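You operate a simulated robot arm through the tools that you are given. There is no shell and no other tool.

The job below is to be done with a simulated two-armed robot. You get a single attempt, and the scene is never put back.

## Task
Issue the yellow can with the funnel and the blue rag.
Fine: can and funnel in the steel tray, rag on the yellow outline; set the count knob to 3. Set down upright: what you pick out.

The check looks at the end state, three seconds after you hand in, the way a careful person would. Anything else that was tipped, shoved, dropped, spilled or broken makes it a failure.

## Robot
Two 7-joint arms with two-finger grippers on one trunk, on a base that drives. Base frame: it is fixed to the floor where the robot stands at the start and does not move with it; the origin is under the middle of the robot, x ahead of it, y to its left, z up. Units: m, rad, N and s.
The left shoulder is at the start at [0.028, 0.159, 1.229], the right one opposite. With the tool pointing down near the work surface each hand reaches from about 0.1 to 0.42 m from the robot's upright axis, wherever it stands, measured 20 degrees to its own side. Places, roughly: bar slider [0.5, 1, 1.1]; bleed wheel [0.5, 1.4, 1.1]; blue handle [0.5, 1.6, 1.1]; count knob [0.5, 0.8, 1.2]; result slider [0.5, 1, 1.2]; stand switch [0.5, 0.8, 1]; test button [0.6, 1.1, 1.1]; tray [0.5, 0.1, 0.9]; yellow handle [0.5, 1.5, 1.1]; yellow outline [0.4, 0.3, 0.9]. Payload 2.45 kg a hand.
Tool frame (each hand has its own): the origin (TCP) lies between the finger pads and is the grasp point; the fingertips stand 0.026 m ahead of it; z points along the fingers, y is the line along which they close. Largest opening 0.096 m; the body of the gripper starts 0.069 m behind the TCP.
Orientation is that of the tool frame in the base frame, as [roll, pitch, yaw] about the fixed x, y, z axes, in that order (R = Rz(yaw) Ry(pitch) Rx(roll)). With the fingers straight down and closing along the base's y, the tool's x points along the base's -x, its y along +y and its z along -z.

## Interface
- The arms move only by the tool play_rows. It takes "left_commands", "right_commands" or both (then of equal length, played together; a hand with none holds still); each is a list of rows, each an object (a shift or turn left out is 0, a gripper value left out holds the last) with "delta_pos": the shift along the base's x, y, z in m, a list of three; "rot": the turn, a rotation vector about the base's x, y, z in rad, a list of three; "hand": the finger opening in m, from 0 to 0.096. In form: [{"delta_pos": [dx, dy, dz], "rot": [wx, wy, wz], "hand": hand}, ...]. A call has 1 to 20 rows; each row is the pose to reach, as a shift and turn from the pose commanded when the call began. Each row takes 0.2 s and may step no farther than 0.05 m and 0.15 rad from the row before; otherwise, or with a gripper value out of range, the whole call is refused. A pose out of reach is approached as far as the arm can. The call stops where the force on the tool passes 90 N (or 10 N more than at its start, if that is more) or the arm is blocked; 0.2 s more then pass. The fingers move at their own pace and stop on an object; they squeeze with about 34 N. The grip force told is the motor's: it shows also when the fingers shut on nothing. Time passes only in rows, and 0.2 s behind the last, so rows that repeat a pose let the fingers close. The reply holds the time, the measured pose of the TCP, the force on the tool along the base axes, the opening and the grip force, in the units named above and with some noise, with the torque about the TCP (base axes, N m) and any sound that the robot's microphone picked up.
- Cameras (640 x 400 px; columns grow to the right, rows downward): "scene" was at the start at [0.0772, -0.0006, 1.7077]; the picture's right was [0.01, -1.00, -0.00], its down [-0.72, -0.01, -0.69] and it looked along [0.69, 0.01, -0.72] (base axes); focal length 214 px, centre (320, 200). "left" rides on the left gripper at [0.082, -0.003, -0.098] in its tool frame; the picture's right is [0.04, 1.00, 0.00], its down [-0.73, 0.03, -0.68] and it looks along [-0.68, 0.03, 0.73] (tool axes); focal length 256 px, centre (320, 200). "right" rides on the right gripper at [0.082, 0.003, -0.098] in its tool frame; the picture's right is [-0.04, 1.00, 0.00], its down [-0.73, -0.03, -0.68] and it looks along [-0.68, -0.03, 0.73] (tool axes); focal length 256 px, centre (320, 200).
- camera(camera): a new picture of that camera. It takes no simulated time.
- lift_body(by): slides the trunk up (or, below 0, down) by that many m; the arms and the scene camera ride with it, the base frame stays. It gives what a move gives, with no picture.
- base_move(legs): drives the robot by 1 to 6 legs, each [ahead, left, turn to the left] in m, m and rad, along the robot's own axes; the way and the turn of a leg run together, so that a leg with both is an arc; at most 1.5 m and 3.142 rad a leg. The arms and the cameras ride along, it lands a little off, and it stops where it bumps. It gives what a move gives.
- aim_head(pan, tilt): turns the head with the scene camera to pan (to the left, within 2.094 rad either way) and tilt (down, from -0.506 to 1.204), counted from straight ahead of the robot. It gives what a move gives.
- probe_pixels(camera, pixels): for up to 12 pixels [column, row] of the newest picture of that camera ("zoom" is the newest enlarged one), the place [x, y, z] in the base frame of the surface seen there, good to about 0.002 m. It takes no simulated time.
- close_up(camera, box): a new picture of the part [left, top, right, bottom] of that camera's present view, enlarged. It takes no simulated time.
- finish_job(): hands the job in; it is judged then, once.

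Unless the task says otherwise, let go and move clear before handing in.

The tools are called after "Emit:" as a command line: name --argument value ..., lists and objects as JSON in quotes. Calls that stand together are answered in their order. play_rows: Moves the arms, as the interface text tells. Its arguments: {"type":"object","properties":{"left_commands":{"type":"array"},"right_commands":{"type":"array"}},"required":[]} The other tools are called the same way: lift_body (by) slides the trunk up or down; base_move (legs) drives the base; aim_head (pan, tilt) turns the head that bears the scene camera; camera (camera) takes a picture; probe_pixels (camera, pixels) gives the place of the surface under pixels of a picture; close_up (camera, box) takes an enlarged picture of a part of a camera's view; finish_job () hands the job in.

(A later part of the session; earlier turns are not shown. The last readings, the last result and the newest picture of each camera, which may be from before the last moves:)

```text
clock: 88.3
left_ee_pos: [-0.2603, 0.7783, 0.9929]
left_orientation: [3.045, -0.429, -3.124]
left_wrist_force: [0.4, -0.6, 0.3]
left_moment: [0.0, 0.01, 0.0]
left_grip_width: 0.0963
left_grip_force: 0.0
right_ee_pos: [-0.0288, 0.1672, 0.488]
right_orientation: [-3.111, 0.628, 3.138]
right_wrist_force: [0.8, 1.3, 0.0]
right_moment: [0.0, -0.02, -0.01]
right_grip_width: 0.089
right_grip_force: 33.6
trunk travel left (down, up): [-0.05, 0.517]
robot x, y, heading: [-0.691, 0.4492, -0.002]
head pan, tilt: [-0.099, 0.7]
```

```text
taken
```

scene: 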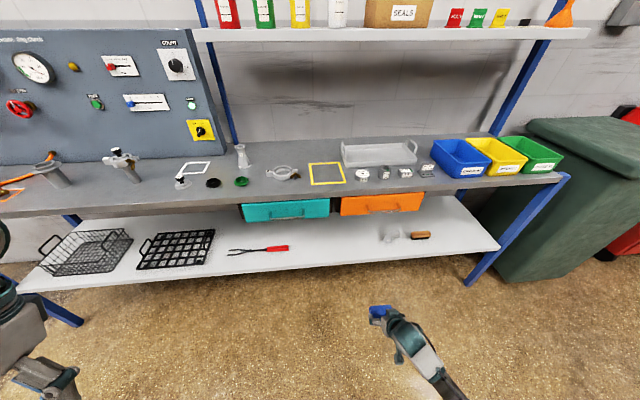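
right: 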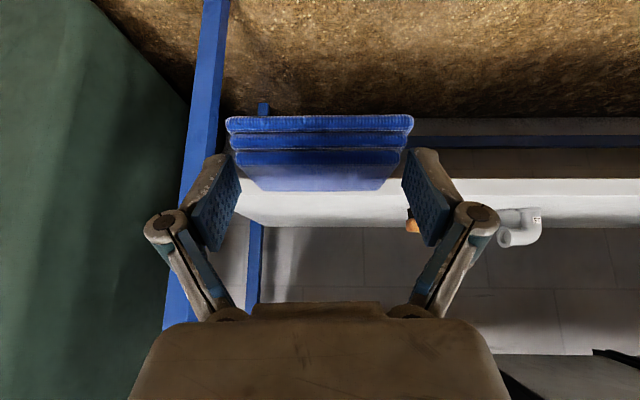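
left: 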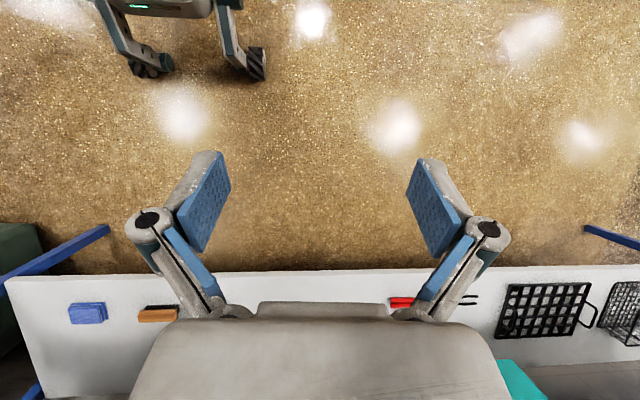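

Facing the bench again, the rag still held. I'll measure the yellow outline corners ((313,163),(340,162),(346,184),(312,185)) and then raise the trunk.

Emit:
close_up --camera "scene" --box '[230, 130, 430, 220]'

Emit:
lift_body --by 0.33

Emit:
aim_head --pan -0.1 --tilt 0.72

Emit:
close_up --camera "scene" --box '[200, 130, 440, 280]'

```text
3.20 times, centred on (330, 175) of scene
```

zoom: 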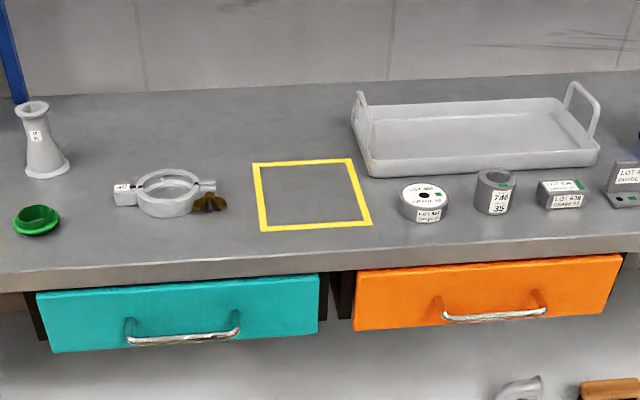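

```text
clock: 91.5
left_ee_pos: [-0.4281, 0.78, 1.4533]
left_orientation: [3.057, 0.017, -3.125]
left_wrist_force: [-0.5, 0.1, 0.3]
left_moment: [0.02, 0.01, -0.02]
left_grip_width: 0.0962
left_grip_force: 0.0
right_ee_pos: [-0.0282, 0.1673, 0.8166]
right_orientation: [-3.112, 0.625, 3.139]
right_wrist_force: [-0.5, -0.7, -0.8]
right_moment: [0.01, 0.02, 0.0]
right_grip_width: 0.089
right_grip_force: 33.7
trunk travel left (down, up): [-0.38, 0.187]
robot x, y, heading: [-0.689, 0.4504, -0.004]
head pan, tilt: [-0.099, 0.7]
```

```text
clock: 92.2
left_ee_pos: [-0.4293, 0.7794, 1.4539]
left_orientation: [3.056, 0.017, -3.125]
left_wrist_force: [-0.7, 0.5, -0.3]
left_moment: [0.01, 0.0, -0.01]
left_grip_width: 0.0961
left_grip_force: 0.1
right_ee_pos: [-0.0279, 0.1684, 0.817]
right_orientation: [-3.114, 0.628, 3.138]
right_wrist_force: [0.5, -0.7, -0.8]
right_moment: [-0.03, -0.04, -0.01]
right_grip_width: 0.089
right_grip_force: 33.9
trunk travel left (down, up): [-0.38, 0.187]
robot x, y, heading: [-0.6898, 0.4465, -0.006]
head pan, tilt: [-0.099, 0.721]
```

```text
2.67 times, centred on (320, 205) of scene
```

zoom: 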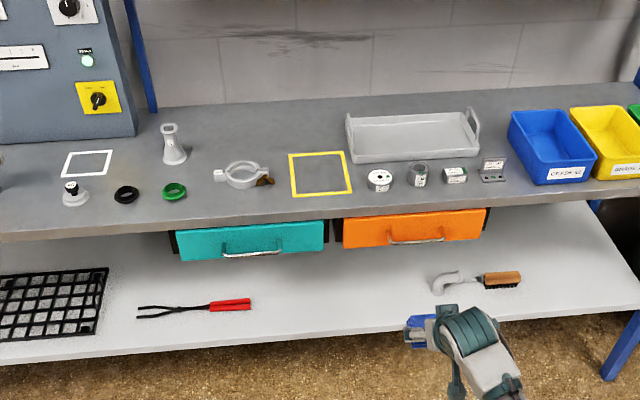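

Now I probe the outline and tray corners in this enlarged view.

Emit:
probe_pixels --camera "zoom" --pixels '[[290, 155], [343, 152], [351, 191], [293, 195], [320, 175], [345, 118], [352, 161], [477, 150], [466, 111], [415, 140], [265, 180], [379, 172]]'

```text
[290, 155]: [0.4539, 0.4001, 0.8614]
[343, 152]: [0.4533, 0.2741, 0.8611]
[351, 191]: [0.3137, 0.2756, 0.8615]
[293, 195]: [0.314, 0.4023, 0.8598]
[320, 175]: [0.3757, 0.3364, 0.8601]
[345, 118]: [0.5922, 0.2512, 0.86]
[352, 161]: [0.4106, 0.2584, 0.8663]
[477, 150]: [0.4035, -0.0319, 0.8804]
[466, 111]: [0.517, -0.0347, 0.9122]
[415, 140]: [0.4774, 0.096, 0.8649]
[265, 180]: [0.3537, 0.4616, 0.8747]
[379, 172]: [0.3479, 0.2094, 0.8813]
```

Outline: x 0.314–0.454, y 0.275–0.402, centre (0.384,0.338). I'll raise the right hand to z≈1.0 and shift it to y≈0.338.

Emit:
play_rows --right_commands '[{"delta_pos": [0, 0.01, 0.03]}, {"delta_pos": [0, 0.03, 0.06]}, {"delta_pos": [-0.01, 0.05, 0.09]}, {"delta_pos": [-0.02, 0.08, 0.12]}, {"delta_pos": [-0.03, 0.11, 0.15]}, {"delta_pos": [-0.04, 0.14, 0.18]}, {"delta_pos": [-0.05, 0.165, 0.19]}, {"delta_pos": [-0.06, 0.17, 0.19]}, {"delta_pos": [-0.06, 0.17, 0.19]}, {"delta_pos": [-0.06, 0.17, 0.19]}]'

Emit:
camera --camera "right"

```text
clock: 94.4
left_ee_pos: [-0.4288, 0.7792, 1.4542]
left_orientation: [3.059, 0.019, -3.126]
left_wrist_force: [0.5, 0.1, -0.2]
left_moment: [0.01, -0.02, 0.02]
left_grip_width: 0.0961
left_grip_force: 0.3
right_ee_pos: [-0.0888, 0.3376, 1.0071]
right_orientation: [-3.112, 0.626, 3.139]
right_wrist_force: [-0.1, -0.7, 0.0]
right_moment: [0.04, -0.03, 0.02]
right_grip_width: 0.0888
right_grip_force: 34.1
trunk travel left (down, up): [-0.38, 0.187]
robot x, y, heading: [-0.6894, 0.4468, -0.003]
head pan, tilt: [-0.099, 0.721]
```

```text
taken
```

right: 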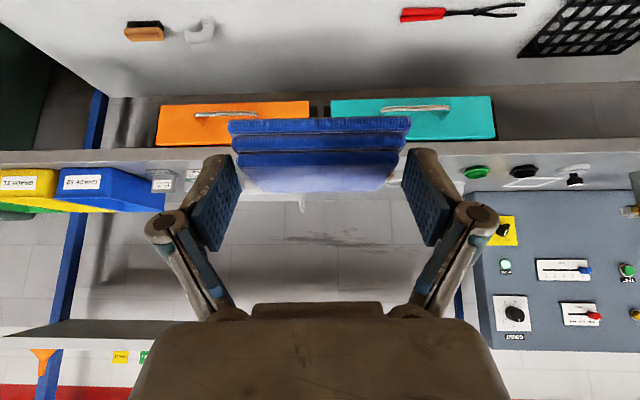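

Rag held, hand at (−0.089,0.338,1.007). Driving forward 0.45 m over the bench.

Emit:
base_move --legs '[[0.23, 0, 0], [0.22, 0, 0]]'

Emit:
aim_head --pan -0.15 --tilt 0.85

Emit:
camera --camera "scene"

Emit:
camera --camera "right"

```text
clock: 97.4
left_ee_pos: [0.0185, 0.7792, 1.454]
left_orientation: [3.06, 0.02, -3.125]
left_wrist_force: [-0.9, 0.1, 0.4]
left_moment: [-0.02, -0.02, -0.02]
left_grip_width: 0.0963
left_grip_force: 0.1
right_ee_pos: [0.3595, 0.3356, 1.0099]
right_orientation: [-3.111, 0.629, 3.139]
right_wrist_force: [1.1, 0.3, 0.2]
right_moment: [0.0, 0.02, -0.01]
right_grip_width: 0.0889
right_grip_force: 34.2
trunk travel left (down, up): [-0.38, 0.187]
robot x, y, heading: [-0.2369, 0.4443, -0.002]
head pan, tilt: [-0.099, 0.721]
```

```text
clock: 98.1
left_ee_pos: [0.0203, 0.7778, 1.4542]
left_orientation: [3.057, 0.019, -3.126]
left_wrist_force: [0.3, -0.3, -0.3]
left_moment: [0.0, 0.02, 0.01]
left_grip_width: 0.0963
left_grip_force: 0.0
right_ee_pos: [0.3611, 0.3356, 1.0072]
right_orientation: [-3.112, 0.627, 3.136]
right_wrist_force: [0.8, -0.1, -1.4]
right_moment: [0.0, 0.01, 0.01]
right_grip_width: 0.0891
right_grip_force: 33.5
trunk travel left (down, up): [-0.38, 0.187]
robot x, y, heading: [-0.24, 0.4462, 0.001]
head pan, tilt: [-0.15, 0.85]
```

```text
taken
```

scene: 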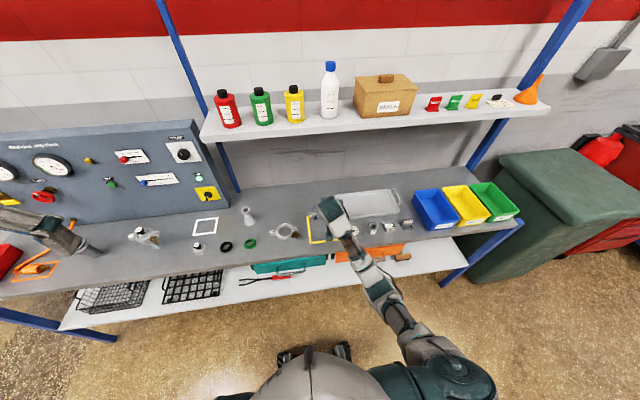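

```text
taken
```

right: 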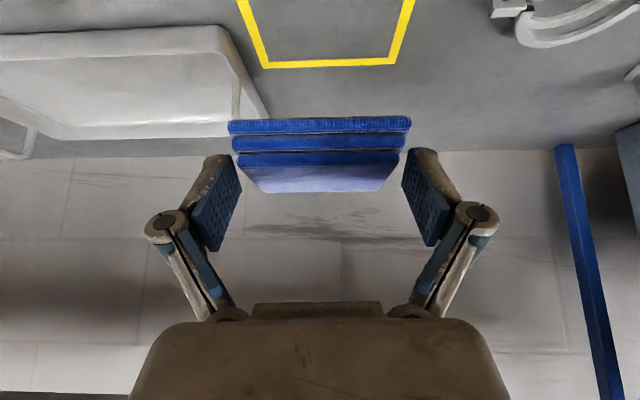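

Rag is right over the outline area. I'll lower to just above the bench.

Emit:
play_rows --right_commands '[{"delta_pos": [0.005, 0.001, -0.03], "rot": [0, 0.01, 0]}, {"delta_pos": [0.01, 0.0025, -0.06], "rot": [0, 0.019, 0]}, {"delta_pos": [0.01, 0.0025, -0.085], "rot": [0, 0.019, 0]}, {"delta_pos": [0.01, 0.0025, -0.1], "rot": [0, 0.019, 0]}, {"delta_pos": [0.01, 0.0025, -0.106], "rot": [0, 0.019, 0]}, {"delta_pos": [0.01, 0.0025, -0.106], "rot": [0, 0.019, 0]}]'

Emit:
camera --camera "right"

```text
clock: 99.5
left_ee_pos: [0.0192, 0.7776, 1.4543]
left_orientation: [3.058, 0.02, -3.125]
left_wrist_force: [0.2, -0.2, -0.1]
left_moment: [-0.02, 0.03, 0.02]
left_grip_width: 0.0962
left_grip_force: 0.1
right_ee_pos: [0.3699, 0.3382, 0.9022]
right_orientation: [-3.112, 0.609, 3.136]
right_wrist_force: [0.6, 0.0, 0.7]
right_moment: [0.0, 0.0, 0.0]
right_grip_width: 0.089
right_grip_force: 34.4
trunk travel left (down, up): [-0.38, 0.187]
robot x, y, heading: [-0.238, 0.4442, -0.004]
head pan, tilt: [-0.15, 0.85]
```

```text
taken
```

right: 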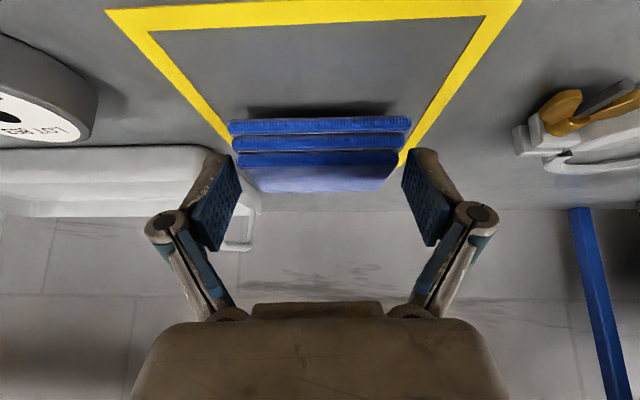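

I'll check the rag's front edge position against the outline before lowering the last bit.

Emit:
probe_pixels --camera "right" --pixels '[[320, 122], [235, 125], [408, 122], [320, 20], [420, 140], [210, 110], [320, 185]]'

```text
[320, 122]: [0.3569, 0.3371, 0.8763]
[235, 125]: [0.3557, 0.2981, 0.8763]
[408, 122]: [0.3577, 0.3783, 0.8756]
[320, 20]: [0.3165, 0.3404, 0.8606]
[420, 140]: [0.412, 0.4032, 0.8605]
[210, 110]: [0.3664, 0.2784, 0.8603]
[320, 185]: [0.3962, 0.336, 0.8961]
```

Rag centred; its bottom is about 11 mm above the bench. Lowering in small steps.

Emit:
play_rows --right_commands '[{"delta_pos": [0, 0, -0.004]}, {"delta_pos": [0, 0, -0.007]}, {"delta_pos": [0, 0, -0.009]}, {"delta_pos": [0, 0, -0.0105]}, {"delta_pos": [0, 0, -0.0105]}, {"delta_pos": [0, 0, -0.0105]}]'

```text
clock: 100.9
left_ee_pos: [0.0187, 0.7772, 1.4538]
left_orientation: [3.056, 0.019, -3.126]
left_wrist_force: [-0.1, -1.2, -0.1]
left_moment: [-0.01, -0.03, 0.01]
left_grip_width: 0.0958
left_grip_force: 0.0
right_ee_pos: [0.3711, 0.3388, 0.8914]
right_orientation: [-3.113, 0.608, 3.138]
right_wrist_force: [-0.1, -0.6, -0.6]
right_moment: [0.06, -0.04, -0.05]
right_grip_width: 0.0891
right_grip_force: 33.9
trunk travel left (down, up): [-0.38, 0.187]
robot x, y, heading: [-0.2426, 0.4444, -0.004]
head pan, tilt: [-0.15, 0.85]
```

TCP z 0.8914 matches the bottom just touching. Releasing, then retreating straight up and back.

Emit:
play_rows --right_commands '[{"hand": 0.096}, {"hand": 0.096}, {"hand": 0.096}, {"hand": 0.096}]'

Emit:
camera --camera "right"

```text
clock: 101.9
left_ee_pos: [0.0186, 0.7775, 1.4539]
left_orientation: [3.057, 0.019, -3.127]
left_wrist_force: [0.4, 0.3, -0.2]
left_moment: [0.0, 0.02, 0.01]
left_grip_width: 0.0962
left_grip_force: 0.1
right_ee_pos: [0.3698, 0.3376, 0.8923]
right_orientation: [-3.112, 0.611, 3.138]
right_wrist_force: [0.1, 0.7, -0.3]
right_moment: [0.01, 0.0, -0.01]
right_grip_width: 0.0961
right_grip_force: 0.2
trunk travel left (down, up): [-0.38, 0.187]
robot x, y, heading: [-0.2412, 0.4443, -0.003]
head pan, tilt: [-0.15, 0.85]
```

```text
taken
```

right: 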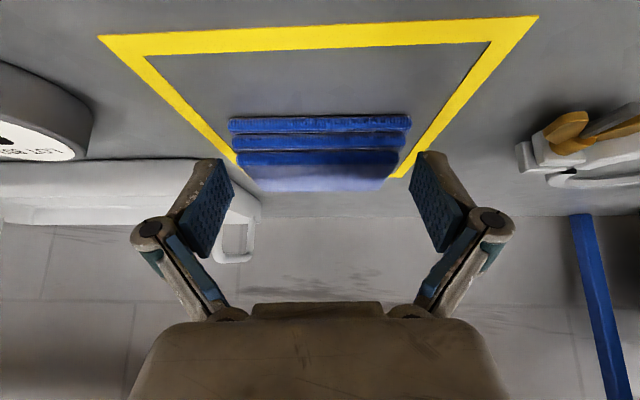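

Released cleanly. I'll lift the hand straight up along a clear path and check the rag.

Emit:
play_rows --right_commands '[{"delta_pos": [0, 0, 0.012]}, {"delta_pos": [0, 0, 0.03]}, {"delta_pos": [0, 0, 0.06]}, {"delta_pos": [0, 0, 0.1]}, {"delta_pos": [0, 0, 0.14]}, {"delta_pos": [-0.02, 0, 0.18]}, {"delta_pos": [-0.04, 0, 0.22]}, {"delta_pos": [-0.05, 0, 0.24]}, {"delta_pos": [-0.05, 0, 0.24]}]'

Emit:
camera --camera "right"

Emit:
aim_head --pan 0.3 --tilt 0.6

Emit:
camera --camera "scene"

```text
clock: 103.9
left_ee_pos: [0.0196, 0.7748, 1.4545]
left_orientation: [3.055, 0.021, -3.126]
left_wrist_force: [-0.1, -0.6, 0.0]
left_moment: [0.03, 0.01, 0.0]
left_grip_width: 0.0957
left_grip_force: 0.0
right_ee_pos: [0.339, 0.3362, 1.1124]
right_orientation: [-3.112, 0.611, 3.136]
right_wrist_force: [0.6, 0.4, -0.6]
right_moment: [0.01, -0.01, 0.01]
right_grip_width: 0.0959
right_grip_force: 0.0
right hand out of reach, approached as far as the arm can: row 7, 8, 9
trunk travel left (down, up): [-0.38, 0.187]
robot x, y, heading: [-0.2397, 0.4429, 0.002]
head pan, tilt: [-0.15, 0.85]
```

```text
taken
```

right: 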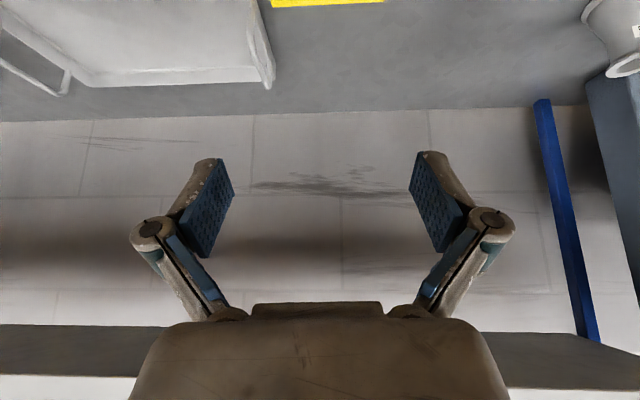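

```text
clock: 104.8
left_ee_pos: [0.0187, 0.7761, 1.4534]
left_orientation: [3.056, 0.019, -3.126]
left_wrist_force: [-0.4, 0.9, 0.1]
left_moment: [-0.01, -0.02, -0.04]
left_grip_width: 0.096
left_grip_force: 0.0
right_ee_pos: [0.3368, 0.3373, 1.1122]
right_orientation: [-3.111, 0.61, 3.136]
right_wrist_force: [0.7, -0.1, -0.7]
right_moment: [0.05, -0.01, 0.0]
right_grip_width: 0.0961
right_grip_force: 0.0
trunk travel left (down, up): [-0.38, 0.187]
robot x, y, heading: [-0.24, 0.4429, -0.005]
head pan, tilt: [0.3, 0.6]
```

```text
taken
```

scene: 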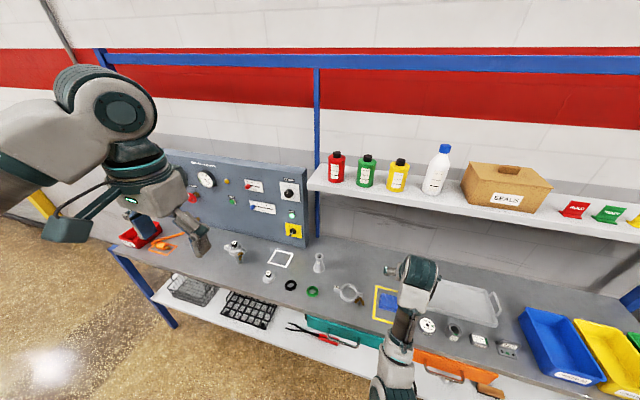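

The rag lies in the outline (388,300). Next, the count knob: I'll zoom in and measure the dial and panel plane.

Emit:
close_up --camera "scene" --box '[270, 165, 318, 215]'

Emit:
probe_pixels --camera "zoom" --pixels '[[180, 150], [370, 150], [350, 280], [190, 280], [243, 215], [243, 195], [243, 235], [225, 215], [262, 215], [280, 50], [300, 220]]'

```text
8.00 times, centred on (294, 190) of scene
```

zoom: 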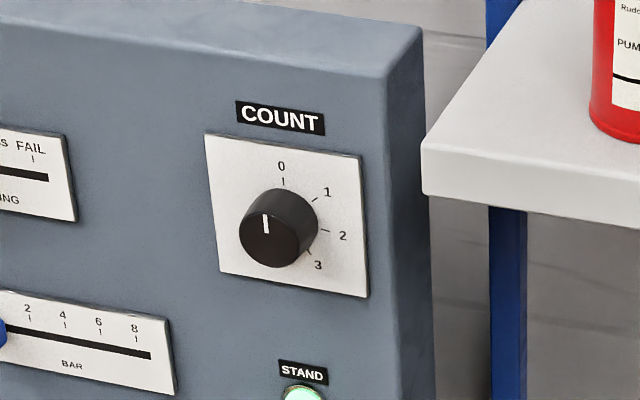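

```text
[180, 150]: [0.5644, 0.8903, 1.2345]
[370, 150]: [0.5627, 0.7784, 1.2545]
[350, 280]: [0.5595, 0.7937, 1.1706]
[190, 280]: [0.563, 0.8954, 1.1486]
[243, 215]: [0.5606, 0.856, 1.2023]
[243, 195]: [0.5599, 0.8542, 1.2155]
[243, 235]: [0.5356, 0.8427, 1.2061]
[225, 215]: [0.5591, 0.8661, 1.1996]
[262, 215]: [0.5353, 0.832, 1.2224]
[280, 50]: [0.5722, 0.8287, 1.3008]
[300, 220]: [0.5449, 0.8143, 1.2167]
```

The pointer is at 0 and the panel is nearly vertical at x≈0.56. I'll probe the tick marks and the knob's face for its centre.

Emit:
probe_pixels --camera "zoom" --pixels '[[283, 181], [316, 199], [326, 230], [309, 255], [270, 240], [265, 225], [250, 240], [290, 240], [270, 258], [270, 222], [240, 230], [302, 236]]'

Emit:
close_up --camera "scene" --box '[280, 178, 300, 202]'

```text
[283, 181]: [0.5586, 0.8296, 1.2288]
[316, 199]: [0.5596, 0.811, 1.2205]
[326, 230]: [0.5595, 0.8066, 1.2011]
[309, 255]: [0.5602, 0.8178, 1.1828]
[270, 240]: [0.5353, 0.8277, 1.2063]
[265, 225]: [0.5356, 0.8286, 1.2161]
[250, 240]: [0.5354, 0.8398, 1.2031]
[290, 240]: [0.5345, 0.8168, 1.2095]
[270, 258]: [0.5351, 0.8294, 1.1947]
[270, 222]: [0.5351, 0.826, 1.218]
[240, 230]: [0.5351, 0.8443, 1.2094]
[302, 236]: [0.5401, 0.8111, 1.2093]
```

```text
16.00 times, centred on (290, 190) of scene
```

zoom: 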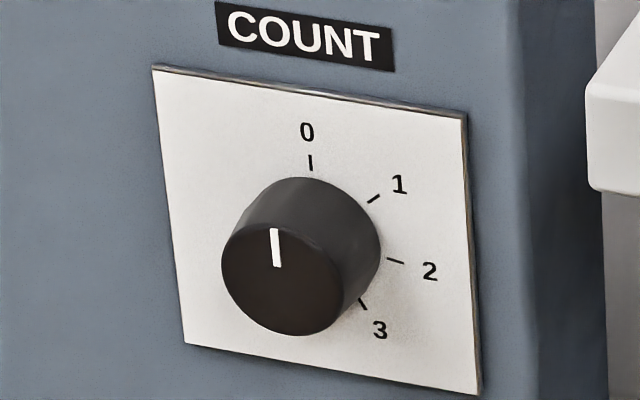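

Ticks come out at 0°, 50°, 100° and 150° clockwise about centre (y 0.829, z 1.205); knob face at x 0.535. I'll step forward 0.1 m and bring the left hand level in front of the panel.

Emit:
base_move --legs '[[0.09, 0, 0]]'

Emit:
play_rows --left_commands '[{"delta_pos": [0.02, 0, -0.02], "rot": [-0.04, 0.01, -0.01]}, {"delta_pos": [0.03, 0, -0.05], "rot": [-0.085, 0.019, -0.016]}, {"delta_pos": [0.04, 0, -0.08], "rot": [-0.085, 0.019, -0.016]}, {"delta_pos": [0.05, 0, -0.11], "rot": [-0.085, 0.019, -0.016]}, {"delta_pos": [0.06, 0, -0.14], "rot": [-0.085, 0.019, -0.016]}, {"delta_pos": [0.07, 0, -0.15], "rot": [-0.085, 0.019, -0.016]}, {"delta_pos": [0.07, 0, -0.15], "rot": [-0.085, 0.019, -0.016]}]'

```text
clock: 105.9
left_ee_pos: [0.1049, 0.7748, 1.4553]
left_orientation: [3.056, 0.023, -3.127]
left_wrist_force: [0.3, 0.3, -0.7]
left_moment: [-0.01, 0.02, 0.02]
left_grip_width: 0.0963
left_grip_force: 0.0
right_ee_pos: [0.424, 0.3371, 1.1144]
right_orientation: [-3.114, 0.614, 3.137]
right_wrist_force: [0.0, 0.4, -0.3]
right_moment: [0.01, -0.01, 0.0]
right_grip_width: 0.0961
right_grip_force: 0.1
trunk travel left (down, up): [-0.38, 0.187]
robot x, y, heading: [-0.1529, 0.4433, -0.004]
head pan, tilt: [0.3, 0.6]
```

```text
clock: 107.5
left_ee_pos: [0.175, 0.776, 1.305]
left_orientation: [3.14, 0.0, 3.141]
left_wrist_force: [-0.2, -0.7, 0.4]
left_moment: [-0.02, -0.03, 0.0]
left_grip_width: 0.0962
left_grip_force: 0.0
right_ee_pos: [0.4264, 0.3358, 1.1142]
right_orientation: [-3.112, 0.612, 3.136]
right_wrist_force: [-0.2, 0.0, -0.6]
right_moment: [-0.01, 0.02, 0.0]
right_grip_width: 0.0965
right_grip_force: 0.2
trunk travel left (down, up): [-0.38, 0.187]
robot x, y, heading: [-0.1477, 0.4462, -0.006]
head pan, tilt: [0.3, 0.6]
```

Left hand is straight down now. Next I pitch it to point at the panel while advancing to a standoff.

Emit:
play_rows --left_commands '[{"delta_pos": [0.02, 0.004, -0.008], "rot": [0, -0.12, 0]}, {"delta_pos": [0.04, 0.008, -0.016], "rot": [0, -0.24, 0]}, {"delta_pos": [0.06, 0.012, -0.024], "rot": [0, -0.36, 0]}, {"delta_pos": [0.08, 0.016, -0.032], "rot": [0, -0.48, 0]}, {"delta_pos": [0.1, 0.02, -0.04], "rot": [0, -0.6, 0]}, {"delta_pos": [0.12, 0.024, -0.048], "rot": [0, -0.72, 0]}, {"delta_pos": [0.14, 0.028, -0.056], "rot": [0, -0.84, 0]}, {"delta_pos": [0.16, 0.032, -0.064], "rot": [0, -0.96, 0]}, {"delta_pos": [0.18, 0.037, -0.072], "rot": [0, -1.08, 0]}, {"delta_pos": [0.2, 0.042, -0.08], "rot": [0, -1.2, 0]}, {"delta_pos": [0.21, 0.047, -0.088], "rot": [0, -1.32, 0]}, {"delta_pos": [0.22, 0.05, -0.095], "rot": [0, -1.44, 0]}, {"delta_pos": [0.23, 0.053, -0.1], "rot": [0, -1.571, 0]}, {"delta_pos": [0.23, 0.053, -0.1], "rot": [0, -1.571, 0]}, {"delta_pos": [0.23, 0.053, -0.1], "rot": [0, -1.571, 0]}]'

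Emit:
camera --camera "left"

Emit:
camera --camera "scene"

```text
clock: 110.7
left_ee_pos: [0.4058, 0.8271, 1.2035]
left_orientation: [-1.846, 1.569, -1.844]
left_wrist_force: [0.1, -0.1, 0.9]
left_moment: [-0.01, 0.02, 0.0]
left_grip_width: 0.096
left_grip_force: 0.1
right_ee_pos: [0.4266, 0.3362, 1.1129]
right_orientation: [-3.113, 0.614, 3.136]
right_wrist_force: [-0.7, -0.3, 0.3]
right_moment: [-0.04, 0.01, 0.01]
right_grip_width: 0.0961
right_grip_force: 0.0
trunk travel left (down, up): [-0.38, 0.187]
robot x, y, heading: [-0.152, 0.4427, -0.002]
head pan, tilt: [0.3, 0.6]
```

```text
taken
```

left: 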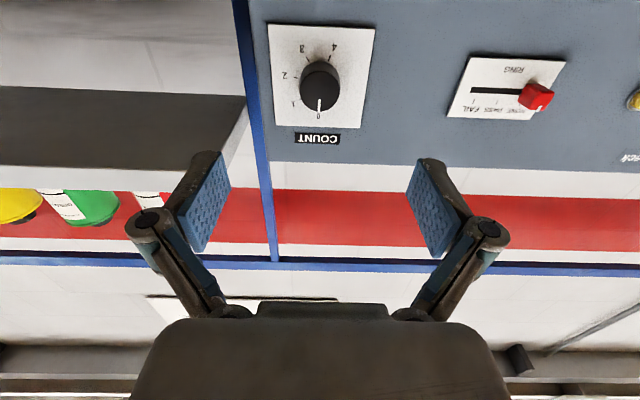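

```text
taken
```

scene: 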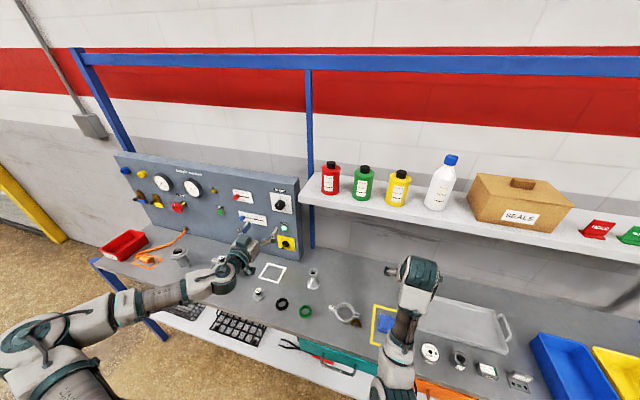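

The left view (upside down) shows the dial with 0–4 around the knob. I'll zoom to verify the tick angles.

Emit:
close_up --camera "left" --box '[260, 15, 388, 150]'

Emit:
probe_pixels --camera "zoom" --pixels '[[290, 300], [320, 220], [270, 220], [240, 270]]'

```text
2.96 times, centred on (324, 82) of left
```

zoom: 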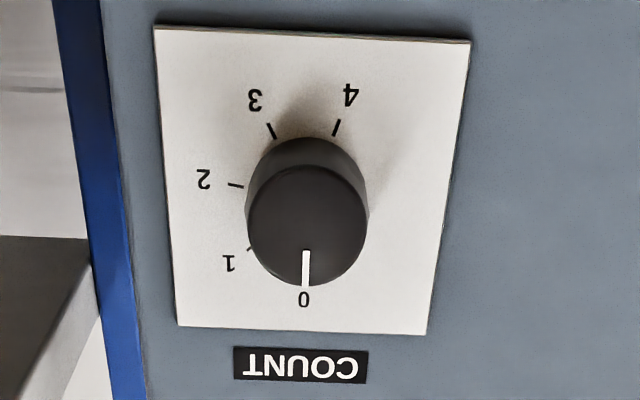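

```text
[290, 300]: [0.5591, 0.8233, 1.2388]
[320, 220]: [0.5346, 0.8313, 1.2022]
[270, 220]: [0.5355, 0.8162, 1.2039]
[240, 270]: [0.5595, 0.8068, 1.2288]
```

I'll get the knob's face edges and ticks 2, 3, 4 from this view.

Emit:
probe_pixels --camera "zoom" --pixels '[[252, 222], [363, 218], [306, 280], [306, 172], [272, 131], [336, 127], [236, 184], [250, 248], [306, 225], [306, 255]]'

```text
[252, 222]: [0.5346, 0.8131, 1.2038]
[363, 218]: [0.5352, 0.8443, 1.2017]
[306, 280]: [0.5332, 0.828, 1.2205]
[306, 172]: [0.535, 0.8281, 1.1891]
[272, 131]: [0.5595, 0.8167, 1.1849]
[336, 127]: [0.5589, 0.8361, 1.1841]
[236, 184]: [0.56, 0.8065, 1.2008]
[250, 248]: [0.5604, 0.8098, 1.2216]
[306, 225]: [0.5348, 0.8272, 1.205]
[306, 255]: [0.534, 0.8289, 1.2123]
```

Knob centre is (y 0.8285, z 1.205), radius ≈17 mm; tick 3 is at 150°. I'll roll the left hand −75° in the standoff so the turn to +75° is covered in one go.

Emit:
play_rows --left_commands '[{"rot": [-0.13, 0, 0]}, {"rot": [-0.26, 0, 0]}, {"rot": [-0.39, 0, 0]}, {"rot": [-0.52, 0, 0]}, {"rot": [-0.65, 0, 0]}, {"rot": [-0.78, 0, 0]}, {"rot": [-0.91, 0, 0]}, {"rot": [-1.04, 0, 0]}, {"rot": [-1.17, 0, 0]}, {"rot": [-1.309, 0, 0]}, {"rot": [-1.309, 0, 0]}, {"rot": [-1.309, 0, 0]}]'

Emit:
camera --camera "left"

```text
clock: 113.3
left_ee_pos: [0.4058, 0.8279, 1.2035]
left_orientation: [-1.572, 0.261, -1.57]
left_wrist_force: [0.3, -0.1, 0.1]
left_moment: [-0.01, 0.01, -0.02]
left_grip_width: 0.096
left_grip_force: 0.1
right_ee_pos: [0.4264, 0.3374, 1.1137]
right_orientation: [-3.114, 0.613, 3.137]
right_wrist_force: [-0.7, 0.1, -0.3]
right_moment: [-0.01, -0.04, -0.01]
right_grip_width: 0.0958
right_grip_force: 0.2
trunk travel left (down, up): [-0.38, 0.187]
robot x, y, heading: [-0.1556, 0.4429, -0.005]
head pan, tilt: [0.3, 0.6]
```

```text
taken
```

left: 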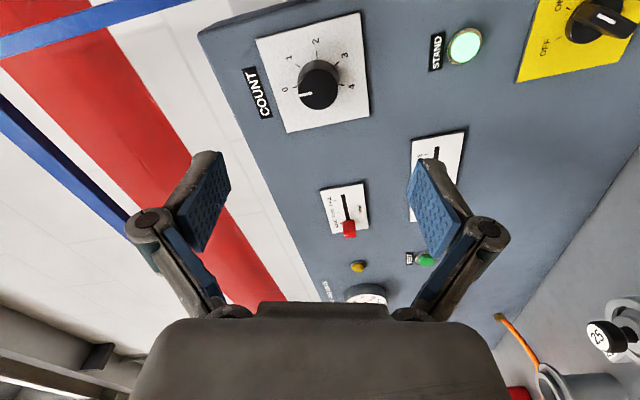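

The roll was reached with no trouble. I'll set the opening to 0.06 and advance onto the knob.

Emit:
play_rows --left_commands '[{"delta_pos": [0.02, 0.0005, 0.0015], "hand": 0.06}, {"delta_pos": [0.04, 0.0005, 0.0015]}, {"delta_pos": [0.06, 0.0005, 0.0015]}, {"delta_pos": [0.08, 0.0005, 0.0015]}, {"delta_pos": [0.095, 0.0005, 0.0015]}, {"delta_pos": [0.105, 0.0005, 0.0015]}, {"delta_pos": [0.113, 0.0005, 0.0015]}, {"delta_pos": [0.119, 0.0005, 0.0015]}, {"delta_pos": [0.119, 0.0005, 0.0015]}, {"delta_pos": [0.119, 0.0005, 0.0015]}]'

Emit:
camera --camera "left"

Emit:
close_up --camera "scene" --box '[200, 160, 330, 270]'

```text
clock: 115.5
left_ee_pos: [0.5123, 0.8303, 1.2326]
left_orientation: [-1.582, 0.264, -1.572]
left_wrist_force: [0.3, -0.3, -0.3]
left_moment: [0.02, -0.01, 0.0]
left_grip_width: 0.0595
left_grip_force: 0.1
left hand out of reach, approached as far as the arm can: row 3, 4, 5, 6, 7, 8, 9, 10
right_ee_pos: [0.4267, 0.3366, 1.1121]
right_orientation: [-3.113, 0.613, 3.138]
right_wrist_force: [-0.2, 0.7, 0.9]
right_moment: [-0.03, -0.02, 0.0]
right_grip_width: 0.0961
right_grip_force: 0.1
trunk travel left (down, up): [-0.38, 0.187]
robot x, y, heading: [-0.1474, 0.4415, -0.001]
head pan, tilt: [0.3, 0.6]
```

```text
taken
```

left: 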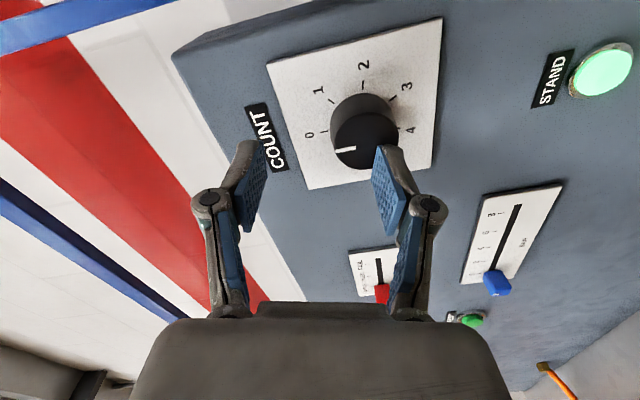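

```text
3.64 times, centred on (265, 215) of scene
```

zoom: 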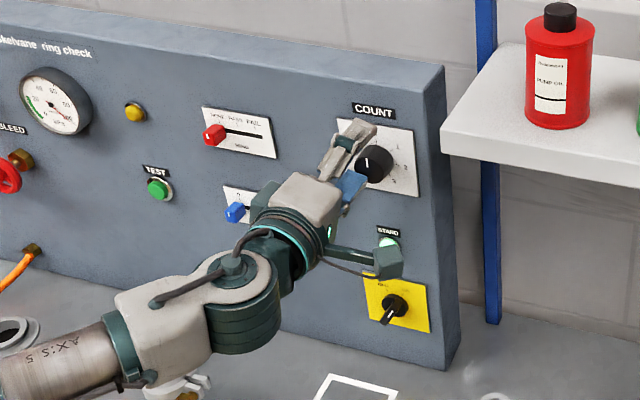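

The arm was over-extended and rode up to z 1.233 without touching. I'll back the left hand off, straighten and retract the right hand, and then bring the base closer.

Emit:
play_rows --left_commands '[{"delta_pos": [-0.03, 0, 0]}, {"delta_pos": [-0.06, 0, 0]}, {"delta_pos": [-0.09, 0, 0]}, {"delta_pos": [-0.12, 0, 0]}, {"delta_pos": [-0.14, 0, 0]}, {"delta_pos": [-0.16, 0, 0]}, {"delta_pos": [-0.17, 0, 0]}, {"delta_pos": [-0.17, 0, 0]}]' --right_commands '[{"delta_pos": [-0.02, 0, 0], "rot": [0, 0.1, 0]}, {"delta_pos": [-0.04, 0, 0], "rot": [0, 0.2, 0]}, {"delta_pos": [-0.06, 0, 0], "rot": [0, 0.3, 0]}, {"delta_pos": [-0.08, 0, 0], "rot": [0, 0.4, 0]}, {"delta_pos": [-0.1, 0, 0], "rot": [0, 0.5, 0]}, {"delta_pos": [-0.12, 0, 0], "rot": [0, 0.6, 0]}, {"delta_pos": [-0.12, 0, 0], "rot": [0, 0.61, 0]}, {"delta_pos": [-0.12, 0, 0], "rot": [0, 0.61, 0]}]'

```text
clock: 117.3
left_ee_pos: [0.3387, 0.83, 1.2327]
left_orientation: [-1.574, 0.26, -1.571]
left_wrist_force: [0.4, -0.4, 0.0]
left_moment: [0.02, -0.04, -0.01]
left_grip_width: 0.0599
left_grip_force: 0.0
right_ee_pos: [0.4803, 0.3234, 1.0337]
right_orientation: [-3.112, 0.0, 3.138]
right_wrist_force: [0.1, 0.5, -1.0]
right_moment: [-0.03, -0.03, 0.01]
right_grip_width: 0.0959
right_grip_force: 0.1
right hand out of reach, approached as far as the arm can: row 1, 2, 3, 4, 5, 6, 7, 8
trunk travel left (down, up): [-0.38, 0.187]
robot x, y, heading: [-0.1479, 0.4432, -0.003]
head pan, tilt: [0.3, 0.6]
```

The left hand is clear at (0.339,0.830,1.233). The right hand went out to x 0.48 instead; I need to see where it stands relative to the shelf.

Emit:
aim_head --pan -0.1 --tilt 0.7

Emit:
camera --camera "scene"

Emit:
camera --camera "right"

```text
clock: 118.1
left_ee_pos: [0.34, 0.831, 1.2319]
left_orientation: [-1.573, 0.263, -1.572]
left_wrist_force: [-0.3, 0.2, -0.2]
left_moment: [0.0, -0.03, -0.01]
left_grip_width: 0.0598
left_grip_force: 0.1
right_ee_pos: [0.4803, 0.3228, 1.0348]
right_orientation: [-3.111, -0.002, 3.137]
right_wrist_force: [0.2, -0.2, -0.4]
right_moment: [0.0, 0.02, 0.0]
right_grip_width: 0.0959
right_grip_force: 0.2
trunk travel left (down, up): [-0.38, 0.187]
robot x, y, heading: [-0.1498, 0.4439, -0.002]
head pan, tilt: [-0.099, 0.7]
```

```text
taken
```

scene: 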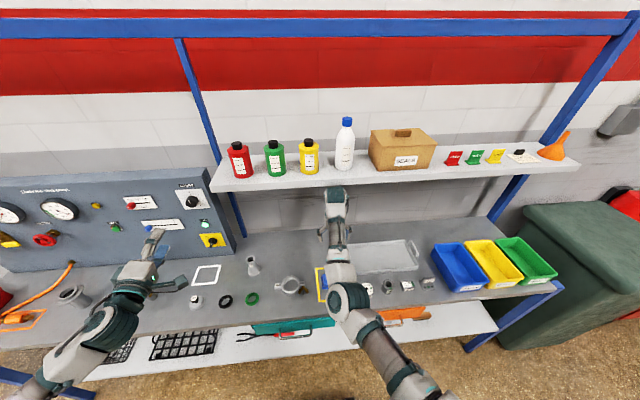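

```text
taken
```

right: 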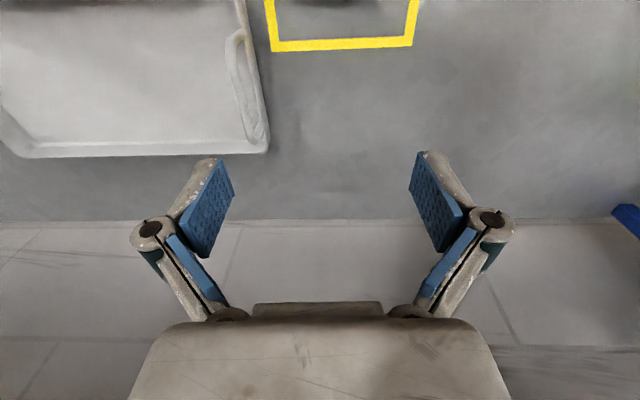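

The right hand is just under the shelf's front edge, not touching. I'll back straight out before rearranging the right arm in the open.

Emit:
base_move --legs '[[-0.45, 0, 0]]'

Emit:
play_rows --right_commands '[{"delta_pos": [-0.03, -0.03, 0.0]}, {"delta_pos": [-0.06, -0.06, 0.0]}, {"delta_pos": [-0.09, -0.09, 0.0]}, {"delta_pos": [-0.12, -0.12, 0.0]}, {"delta_pos": [-0.15, -0.15, 0.0]}, {"delta_pos": [-0.18, -0.18, 0.0]}, {"delta_pos": [-0.2, -0.2, 0.0]}, {"delta_pos": [-0.2, -0.2, 0.0]}]'

Emit:
camera --camera "scene"

```text
clock: 120.9
left_ee_pos: [-0.106, 0.8296, 1.2309]
left_orientation: [-1.574, 0.262, -1.576]
left_wrist_force: [0.8, 0.2, 0.3]
left_moment: [0.04, 0.03, 0.04]
left_grip_width: 0.06
left_grip_force: 0.1
right_ee_pos: [0.0335, 0.3212, 1.0351]
right_orientation: [-3.109, 0.001, 3.133]
right_wrist_force: [0.4, 0.4, -0.8]
right_moment: [0.02, -0.01, -0.01]
right_grip_width: 0.0961
right_grip_force: 0.0
trunk travel left (down, up): [-0.38, 0.187]
robot x, y, heading: [-0.6017, 0.4453, -0.008]
head pan, tilt: [-0.099, 0.7]
```

```text
clock: 122.7
left_ee_pos: [-0.1091, 0.8287, 1.2337]
left_orientation: [-1.57, 0.264, -1.573]
left_wrist_force: [-0.1, 0.1, 0.1]
left_moment: [0.03, 0.01, 0.01]
left_grip_width: 0.0601
left_grip_force: 0.0
right_ee_pos: [-0.1429, 0.0604, 1.0302]
right_orientation: [-3.111, 0.005, 3.132]
right_wrist_force: [-0.5, -0.7, 0.1]
right_moment: [0.02, 0.01, 0.0]
right_grip_width: 0.0961
right_grip_force: 0.0
right hand out of reach, approached as far as the arm can: row 1, 2, 3, 4, 5, 6, 7, 8
trunk travel left (down, up): [-0.38, 0.187]
robot x, y, heading: [-0.6034, 0.4482, -0.005]
head pan, tilt: [-0.099, 0.7]
```

```text
taken
```

scene: 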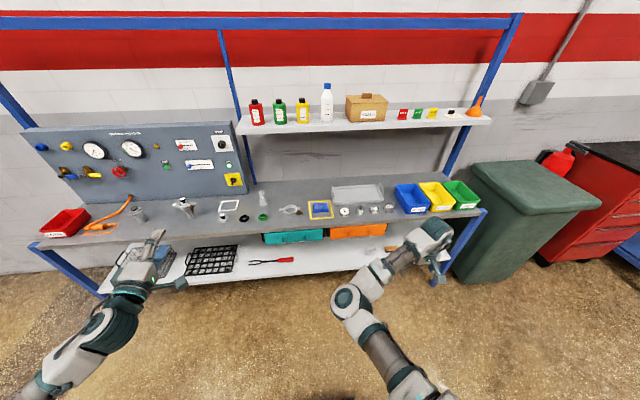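

The right hand is clear of everything but far out. I'll try raising it and drawing it inward to recover a compact pose.

Emit:
play_rows --right_commands '[{"delta_pos": [0, 0, 0.04]}, {"delta_pos": [0, 0, 0.08]}, {"delta_pos": [0, 0.01, 0.12]}, {"delta_pos": [0, 0.03, 0.16]}, {"delta_pos": [0, 0.06, 0.2]}, {"delta_pos": [0, 0.09, 0.24]}, {"delta_pos": [0, 0.12, 0.28]}, {"delta_pos": [0, 0.15, 0.32]}, {"delta_pos": [0, 0.18, 0.36]}, {"delta_pos": [0, 0.21, 0.38]}, {"delta_pos": [0, 0.22, 0.38]}, {"delta_pos": [0, 0.22, 0.38]}]'

Emit:
camera --camera "scene"

```text
clock: 125.3
left_ee_pos: [-0.1101, 0.8311, 1.2327]
left_orientation: [-1.572, 0.262, -1.574]
left_wrist_force: [-0.5, -0.5, 1.0]
left_moment: [-0.01, 0.0, 0.01]
left_grip_width: 0.0599
left_grip_force: 0.1
right_ee_pos: [-0.1282, 0.0905, 1.3252]
right_orientation: [-3.112, 0.002, 3.135]
right_wrist_force: [0.3, -0.8, 0.1]
right_moment: [0.0, 0.01, 0.03]
right_grip_width: 0.0957
right_grip_force: 0.1
right hand out of reach, approached as far as the arm can: row 2, 3, 4, 5, 6, 7, 8, 9, 10, 11, 12
trunk travel left (down, up): [-0.38, 0.187]
robot x, y, heading: [-0.6033, 0.447, -0.009]
head pan, tilt: [-0.099, 0.7]
```

```text
taken
```

scene: 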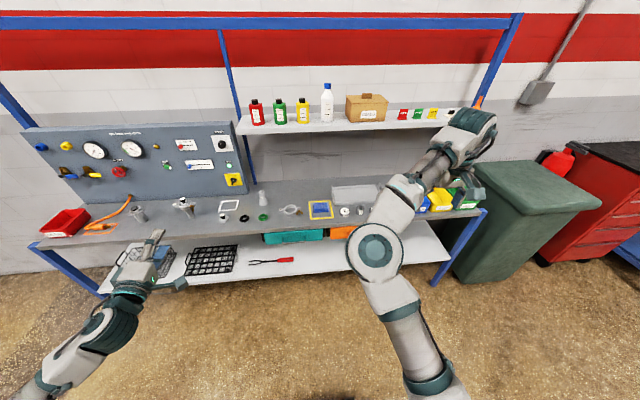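

The right hand is now at z 1.325, elbow in. I'll pull it back a little further so it stays clear of the shelf when I drive in.

Emit:
play_rows --right_commands '[{"delta_pos": [-0.03, 0, 0]}, {"delta_pos": [-0.06, 0, 0]}, {"delta_pos": [-0.09, 0, 0]}, {"delta_pos": [-0.12, 0, 0]}, {"delta_pos": [-0.12, 0, 0]}]'

```text
clock: 126.5
left_ee_pos: [-0.1111, 0.8294, 1.2329]
left_orientation: [-1.57, 0.262, -1.576]
left_wrist_force: [1.3, 0.3, 0.4]
left_moment: [0.0, 0.02, 0.0]
left_grip_width: 0.0599
left_grip_force: 0.0
right_ee_pos: [-0.231, 0.0488, 1.3298]
right_orientation: [-3.111, 0.006, 3.132]
right_wrist_force: [-1.7, -0.2, -0.1]
right_moment: [-0.02, 0.02, -0.02]
right_grip_width: 0.0961
right_grip_force: 0.0
right hand out of reach, approached as far as the arm can: row 1, 2, 3, 4, 5
trunk travel left (down, up): [-0.38, 0.187]
robot x, y, heading: [-0.601, 0.4482, -0.009]
head pan, tilt: [-0.099, 0.7]
```

Right hand is tucked at (−0.231,0.049,1.33). Now I'll drive in along a slight left diagonal so the left arm is nearer the knob.

Emit:
base_move --legs '[[0, 0, 0.21], [0.5, 0, 0], [0, 0, -0.2]]'

Emit:
camera --camera "left"

Emit:
camera --camera "scene"

```text
clock: 130.9
left_ee_pos: [0.3735, 0.9447, 1.2317]
left_orientation: [-1.57, 0.255, -1.562]
left_wrist_force: [-0.2, 0.0, 0.5]
left_moment: [0.0, 0.0, -0.03]
left_grip_width: 0.0601
left_grip_force: 0.1
right_ee_pos: [0.2618, 0.1619, 1.3328]
right_orientation: [-3.107, 0.004, -3.138]
right_wrist_force: [-0.2, 1.0, 0.7]
right_moment: [-0.04, 0.02, 0.02]
right_grip_width: 0.0959
right_grip_force: 0.0
trunk travel left (down, up): [-0.38, 0.187]
robot x, y, heading: [-0.112, 0.5476, 0.001]
head pan, tilt: [-0.099, 0.7]
```

```text
taken
```

left: 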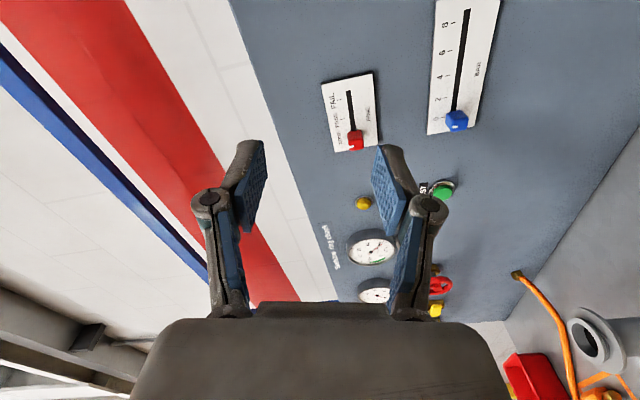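

```text
taken
```

scene: 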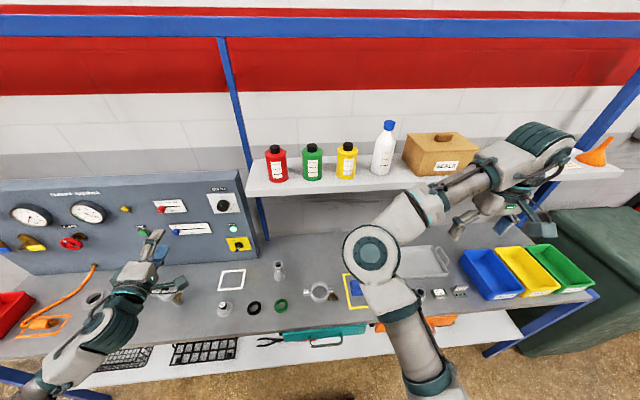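

I'm slightly short for the knob still. I'll check where the right elbow is before moving 0.07 m closer.

Emit:
probe_pixels --camera "scene" --pixels '[[365, 245], [345, 250], [410, 210], [480, 180], [530, 130], [420, 340], [520, 200], [60, 330], [130, 280]]'

```text
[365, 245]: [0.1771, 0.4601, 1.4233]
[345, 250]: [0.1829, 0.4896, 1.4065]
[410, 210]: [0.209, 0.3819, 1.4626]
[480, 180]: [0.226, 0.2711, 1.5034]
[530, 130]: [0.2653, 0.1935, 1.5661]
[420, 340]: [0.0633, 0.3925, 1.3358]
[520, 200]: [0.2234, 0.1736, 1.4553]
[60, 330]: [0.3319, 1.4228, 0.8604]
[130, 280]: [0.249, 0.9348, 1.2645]
```

The right arm is well above and behind; safe. Moving 0.07 m closer, then shifting the left hand in front of the knob.

Emit:
base_move --legs '[[0.07, 0, 0]]'

Emit:
play_rows --left_commands '[{"delta_pos": [-0.01, -0.03, -0.007]}, {"delta_pos": [-0.02, -0.06, -0.014]}, {"delta_pos": [-0.02, -0.09, -0.021]}, {"delta_pos": [-0.02, -0.116, -0.027]}, {"delta_pos": [-0.02, -0.116, -0.027]}, {"delta_pos": [-0.02, -0.116, -0.027]}]'

Emit:
camera --camera "left"

```text
clock: 131.9
left_ee_pos: [0.4349, 0.9454, 1.2333]
left_orientation: [-1.566, 0.257, -1.559]
left_wrist_force: [-0.3, -0.2, 0.0]
left_moment: [-0.02, 0.01, -0.03]
left_grip_width: 0.0602
left_grip_force: 0.0
right_ee_pos: [0.322, 0.1634, 1.3349]
right_orientation: [-3.109, 0.011, -3.138]
right_wrist_force: [0.8, 1.1, 0.7]
right_moment: [-0.01, -0.02, 0.02]
right_grip_width: 0.0958
right_grip_force: 0.0
trunk travel left (down, up): [-0.38, 0.187]
robot x, y, heading: [-0.0453, 0.5487, 0.008]
head pan, tilt: [-0.099, 0.7]
```

```text
clock: 133.3
left_ee_pos: [0.4476, 0.8229, 1.2073]
left_orientation: [-1.57, 0.263, -1.562]
left_wrist_force: [0.6, 0.8, -0.9]
left_moment: [-0.03, 0.01, 0.01]
left_grip_width: 0.0602
left_grip_force: 0.1
left hand out of reach, approached as far as the arm can: row 2, 3, 4, 5, 6
right_ee_pos: [0.3276, 0.1511, 1.3299]
right_orientation: [-3.118, 0.007, -3.139]
right_wrist_force: [-0.7, -0.9, 0.1]
right_moment: [0.03, -0.03, -0.04]
right_grip_width: 0.096
right_grip_force: 0.0
trunk travel left (down, up): [-0.38, 0.187]
robot x, y, heading: [-0.0465, 0.5512, 0.007]
head pan, tilt: [-0.099, 0.7]
```

```text
taken
```

left: 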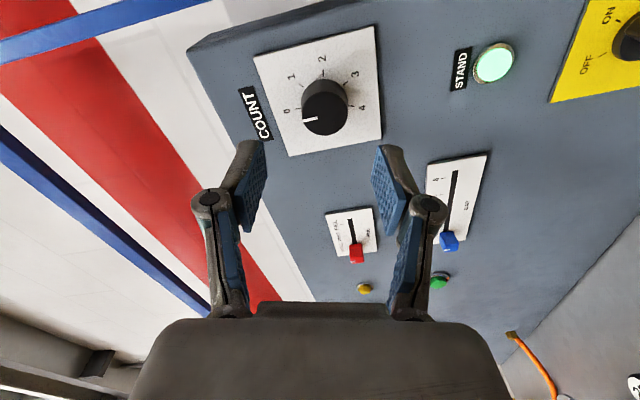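

At (0.448,0.823,1.207) in front of the knob. I'll advance in two stages, checking alignment first at x≈0.50.

Emit:
play_rows --left_commands '[{"delta_pos": [0.015, 0.0056, -0.0023]}, {"delta_pos": [0.03, 0.0056, -0.0023]}, {"delta_pos": [0.045, 0.0056, -0.0023]}, {"delta_pos": [0.045, 0.0056, -0.0023]}, {"delta_pos": [0.045, 0.0056, -0.0023]}]'

Emit:
camera --camera "left"

Emit:
aim_head --pan 0.5 --tilt 0.6

Emit:
camera --camera "scene"

```text
clock: 134.5
left_ee_pos: [0.491, 0.8355, 1.2145]
left_orientation: [-1.575, 0.264, -1.564]
left_wrist_force: [0.3, 0.1, -0.3]
left_moment: [0.01, 0.02, 0.0]
left_grip_width: 0.06
left_grip_force: 0.0
left hand out of reach, approached as far as the arm can: row 2, 3, 4, 5
right_ee_pos: [0.3257, 0.1557, 1.331]
right_orientation: [-3.115, 0.007, -3.138]
right_wrist_force: [1.0, 0.5, -0.4]
right_moment: [0.0, 0.0, 0.03]
right_grip_width: 0.0961
right_grip_force: 0.0
trunk travel left (down, up): [-0.38, 0.187]
robot x, y, heading: [-0.0457, 0.5483, 0.004]
head pan, tilt: [-0.099, 0.7]
```

```text
taken
```

left: 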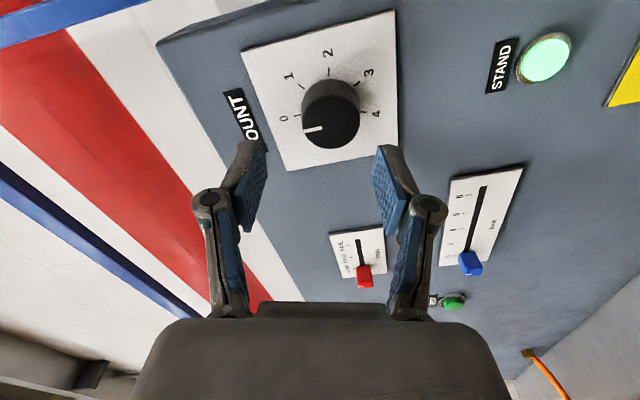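

```text
clock: 135.5
left_ee_pos: [0.4897, 0.8357, 1.2129]
left_orientation: [-1.573, 0.267, -1.561]
left_wrist_force: [-0.5, -0.2, 1.1]
left_moment: [0.01, 0.02, -0.01]
left_grip_width: 0.0602
left_grip_force: 0.1
right_ee_pos: [0.3256, 0.1544, 1.331]
right_orientation: [-3.116, 0.008, -3.138]
right_wrist_force: [0.0, 0.9, 0.9]
right_moment: [0.04, 0.0, 0.03]
right_grip_width: 0.096
right_grip_force: 0.1
trunk travel left (down, up): [-0.38, 0.187]
robot x, y, heading: [-0.0457, 0.5484, 0.001]
head pan, tilt: [0.499, 0.6]
```

```text
taken
```

scene: 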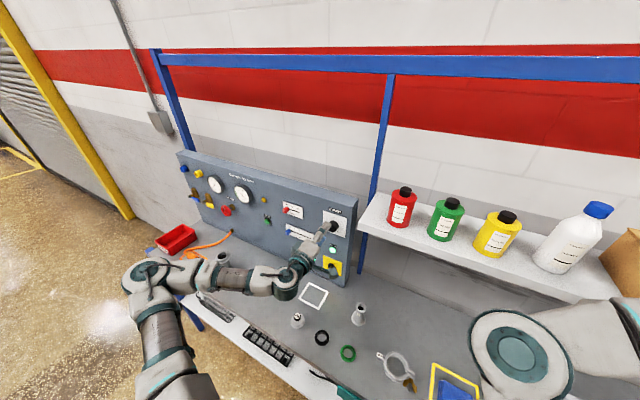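

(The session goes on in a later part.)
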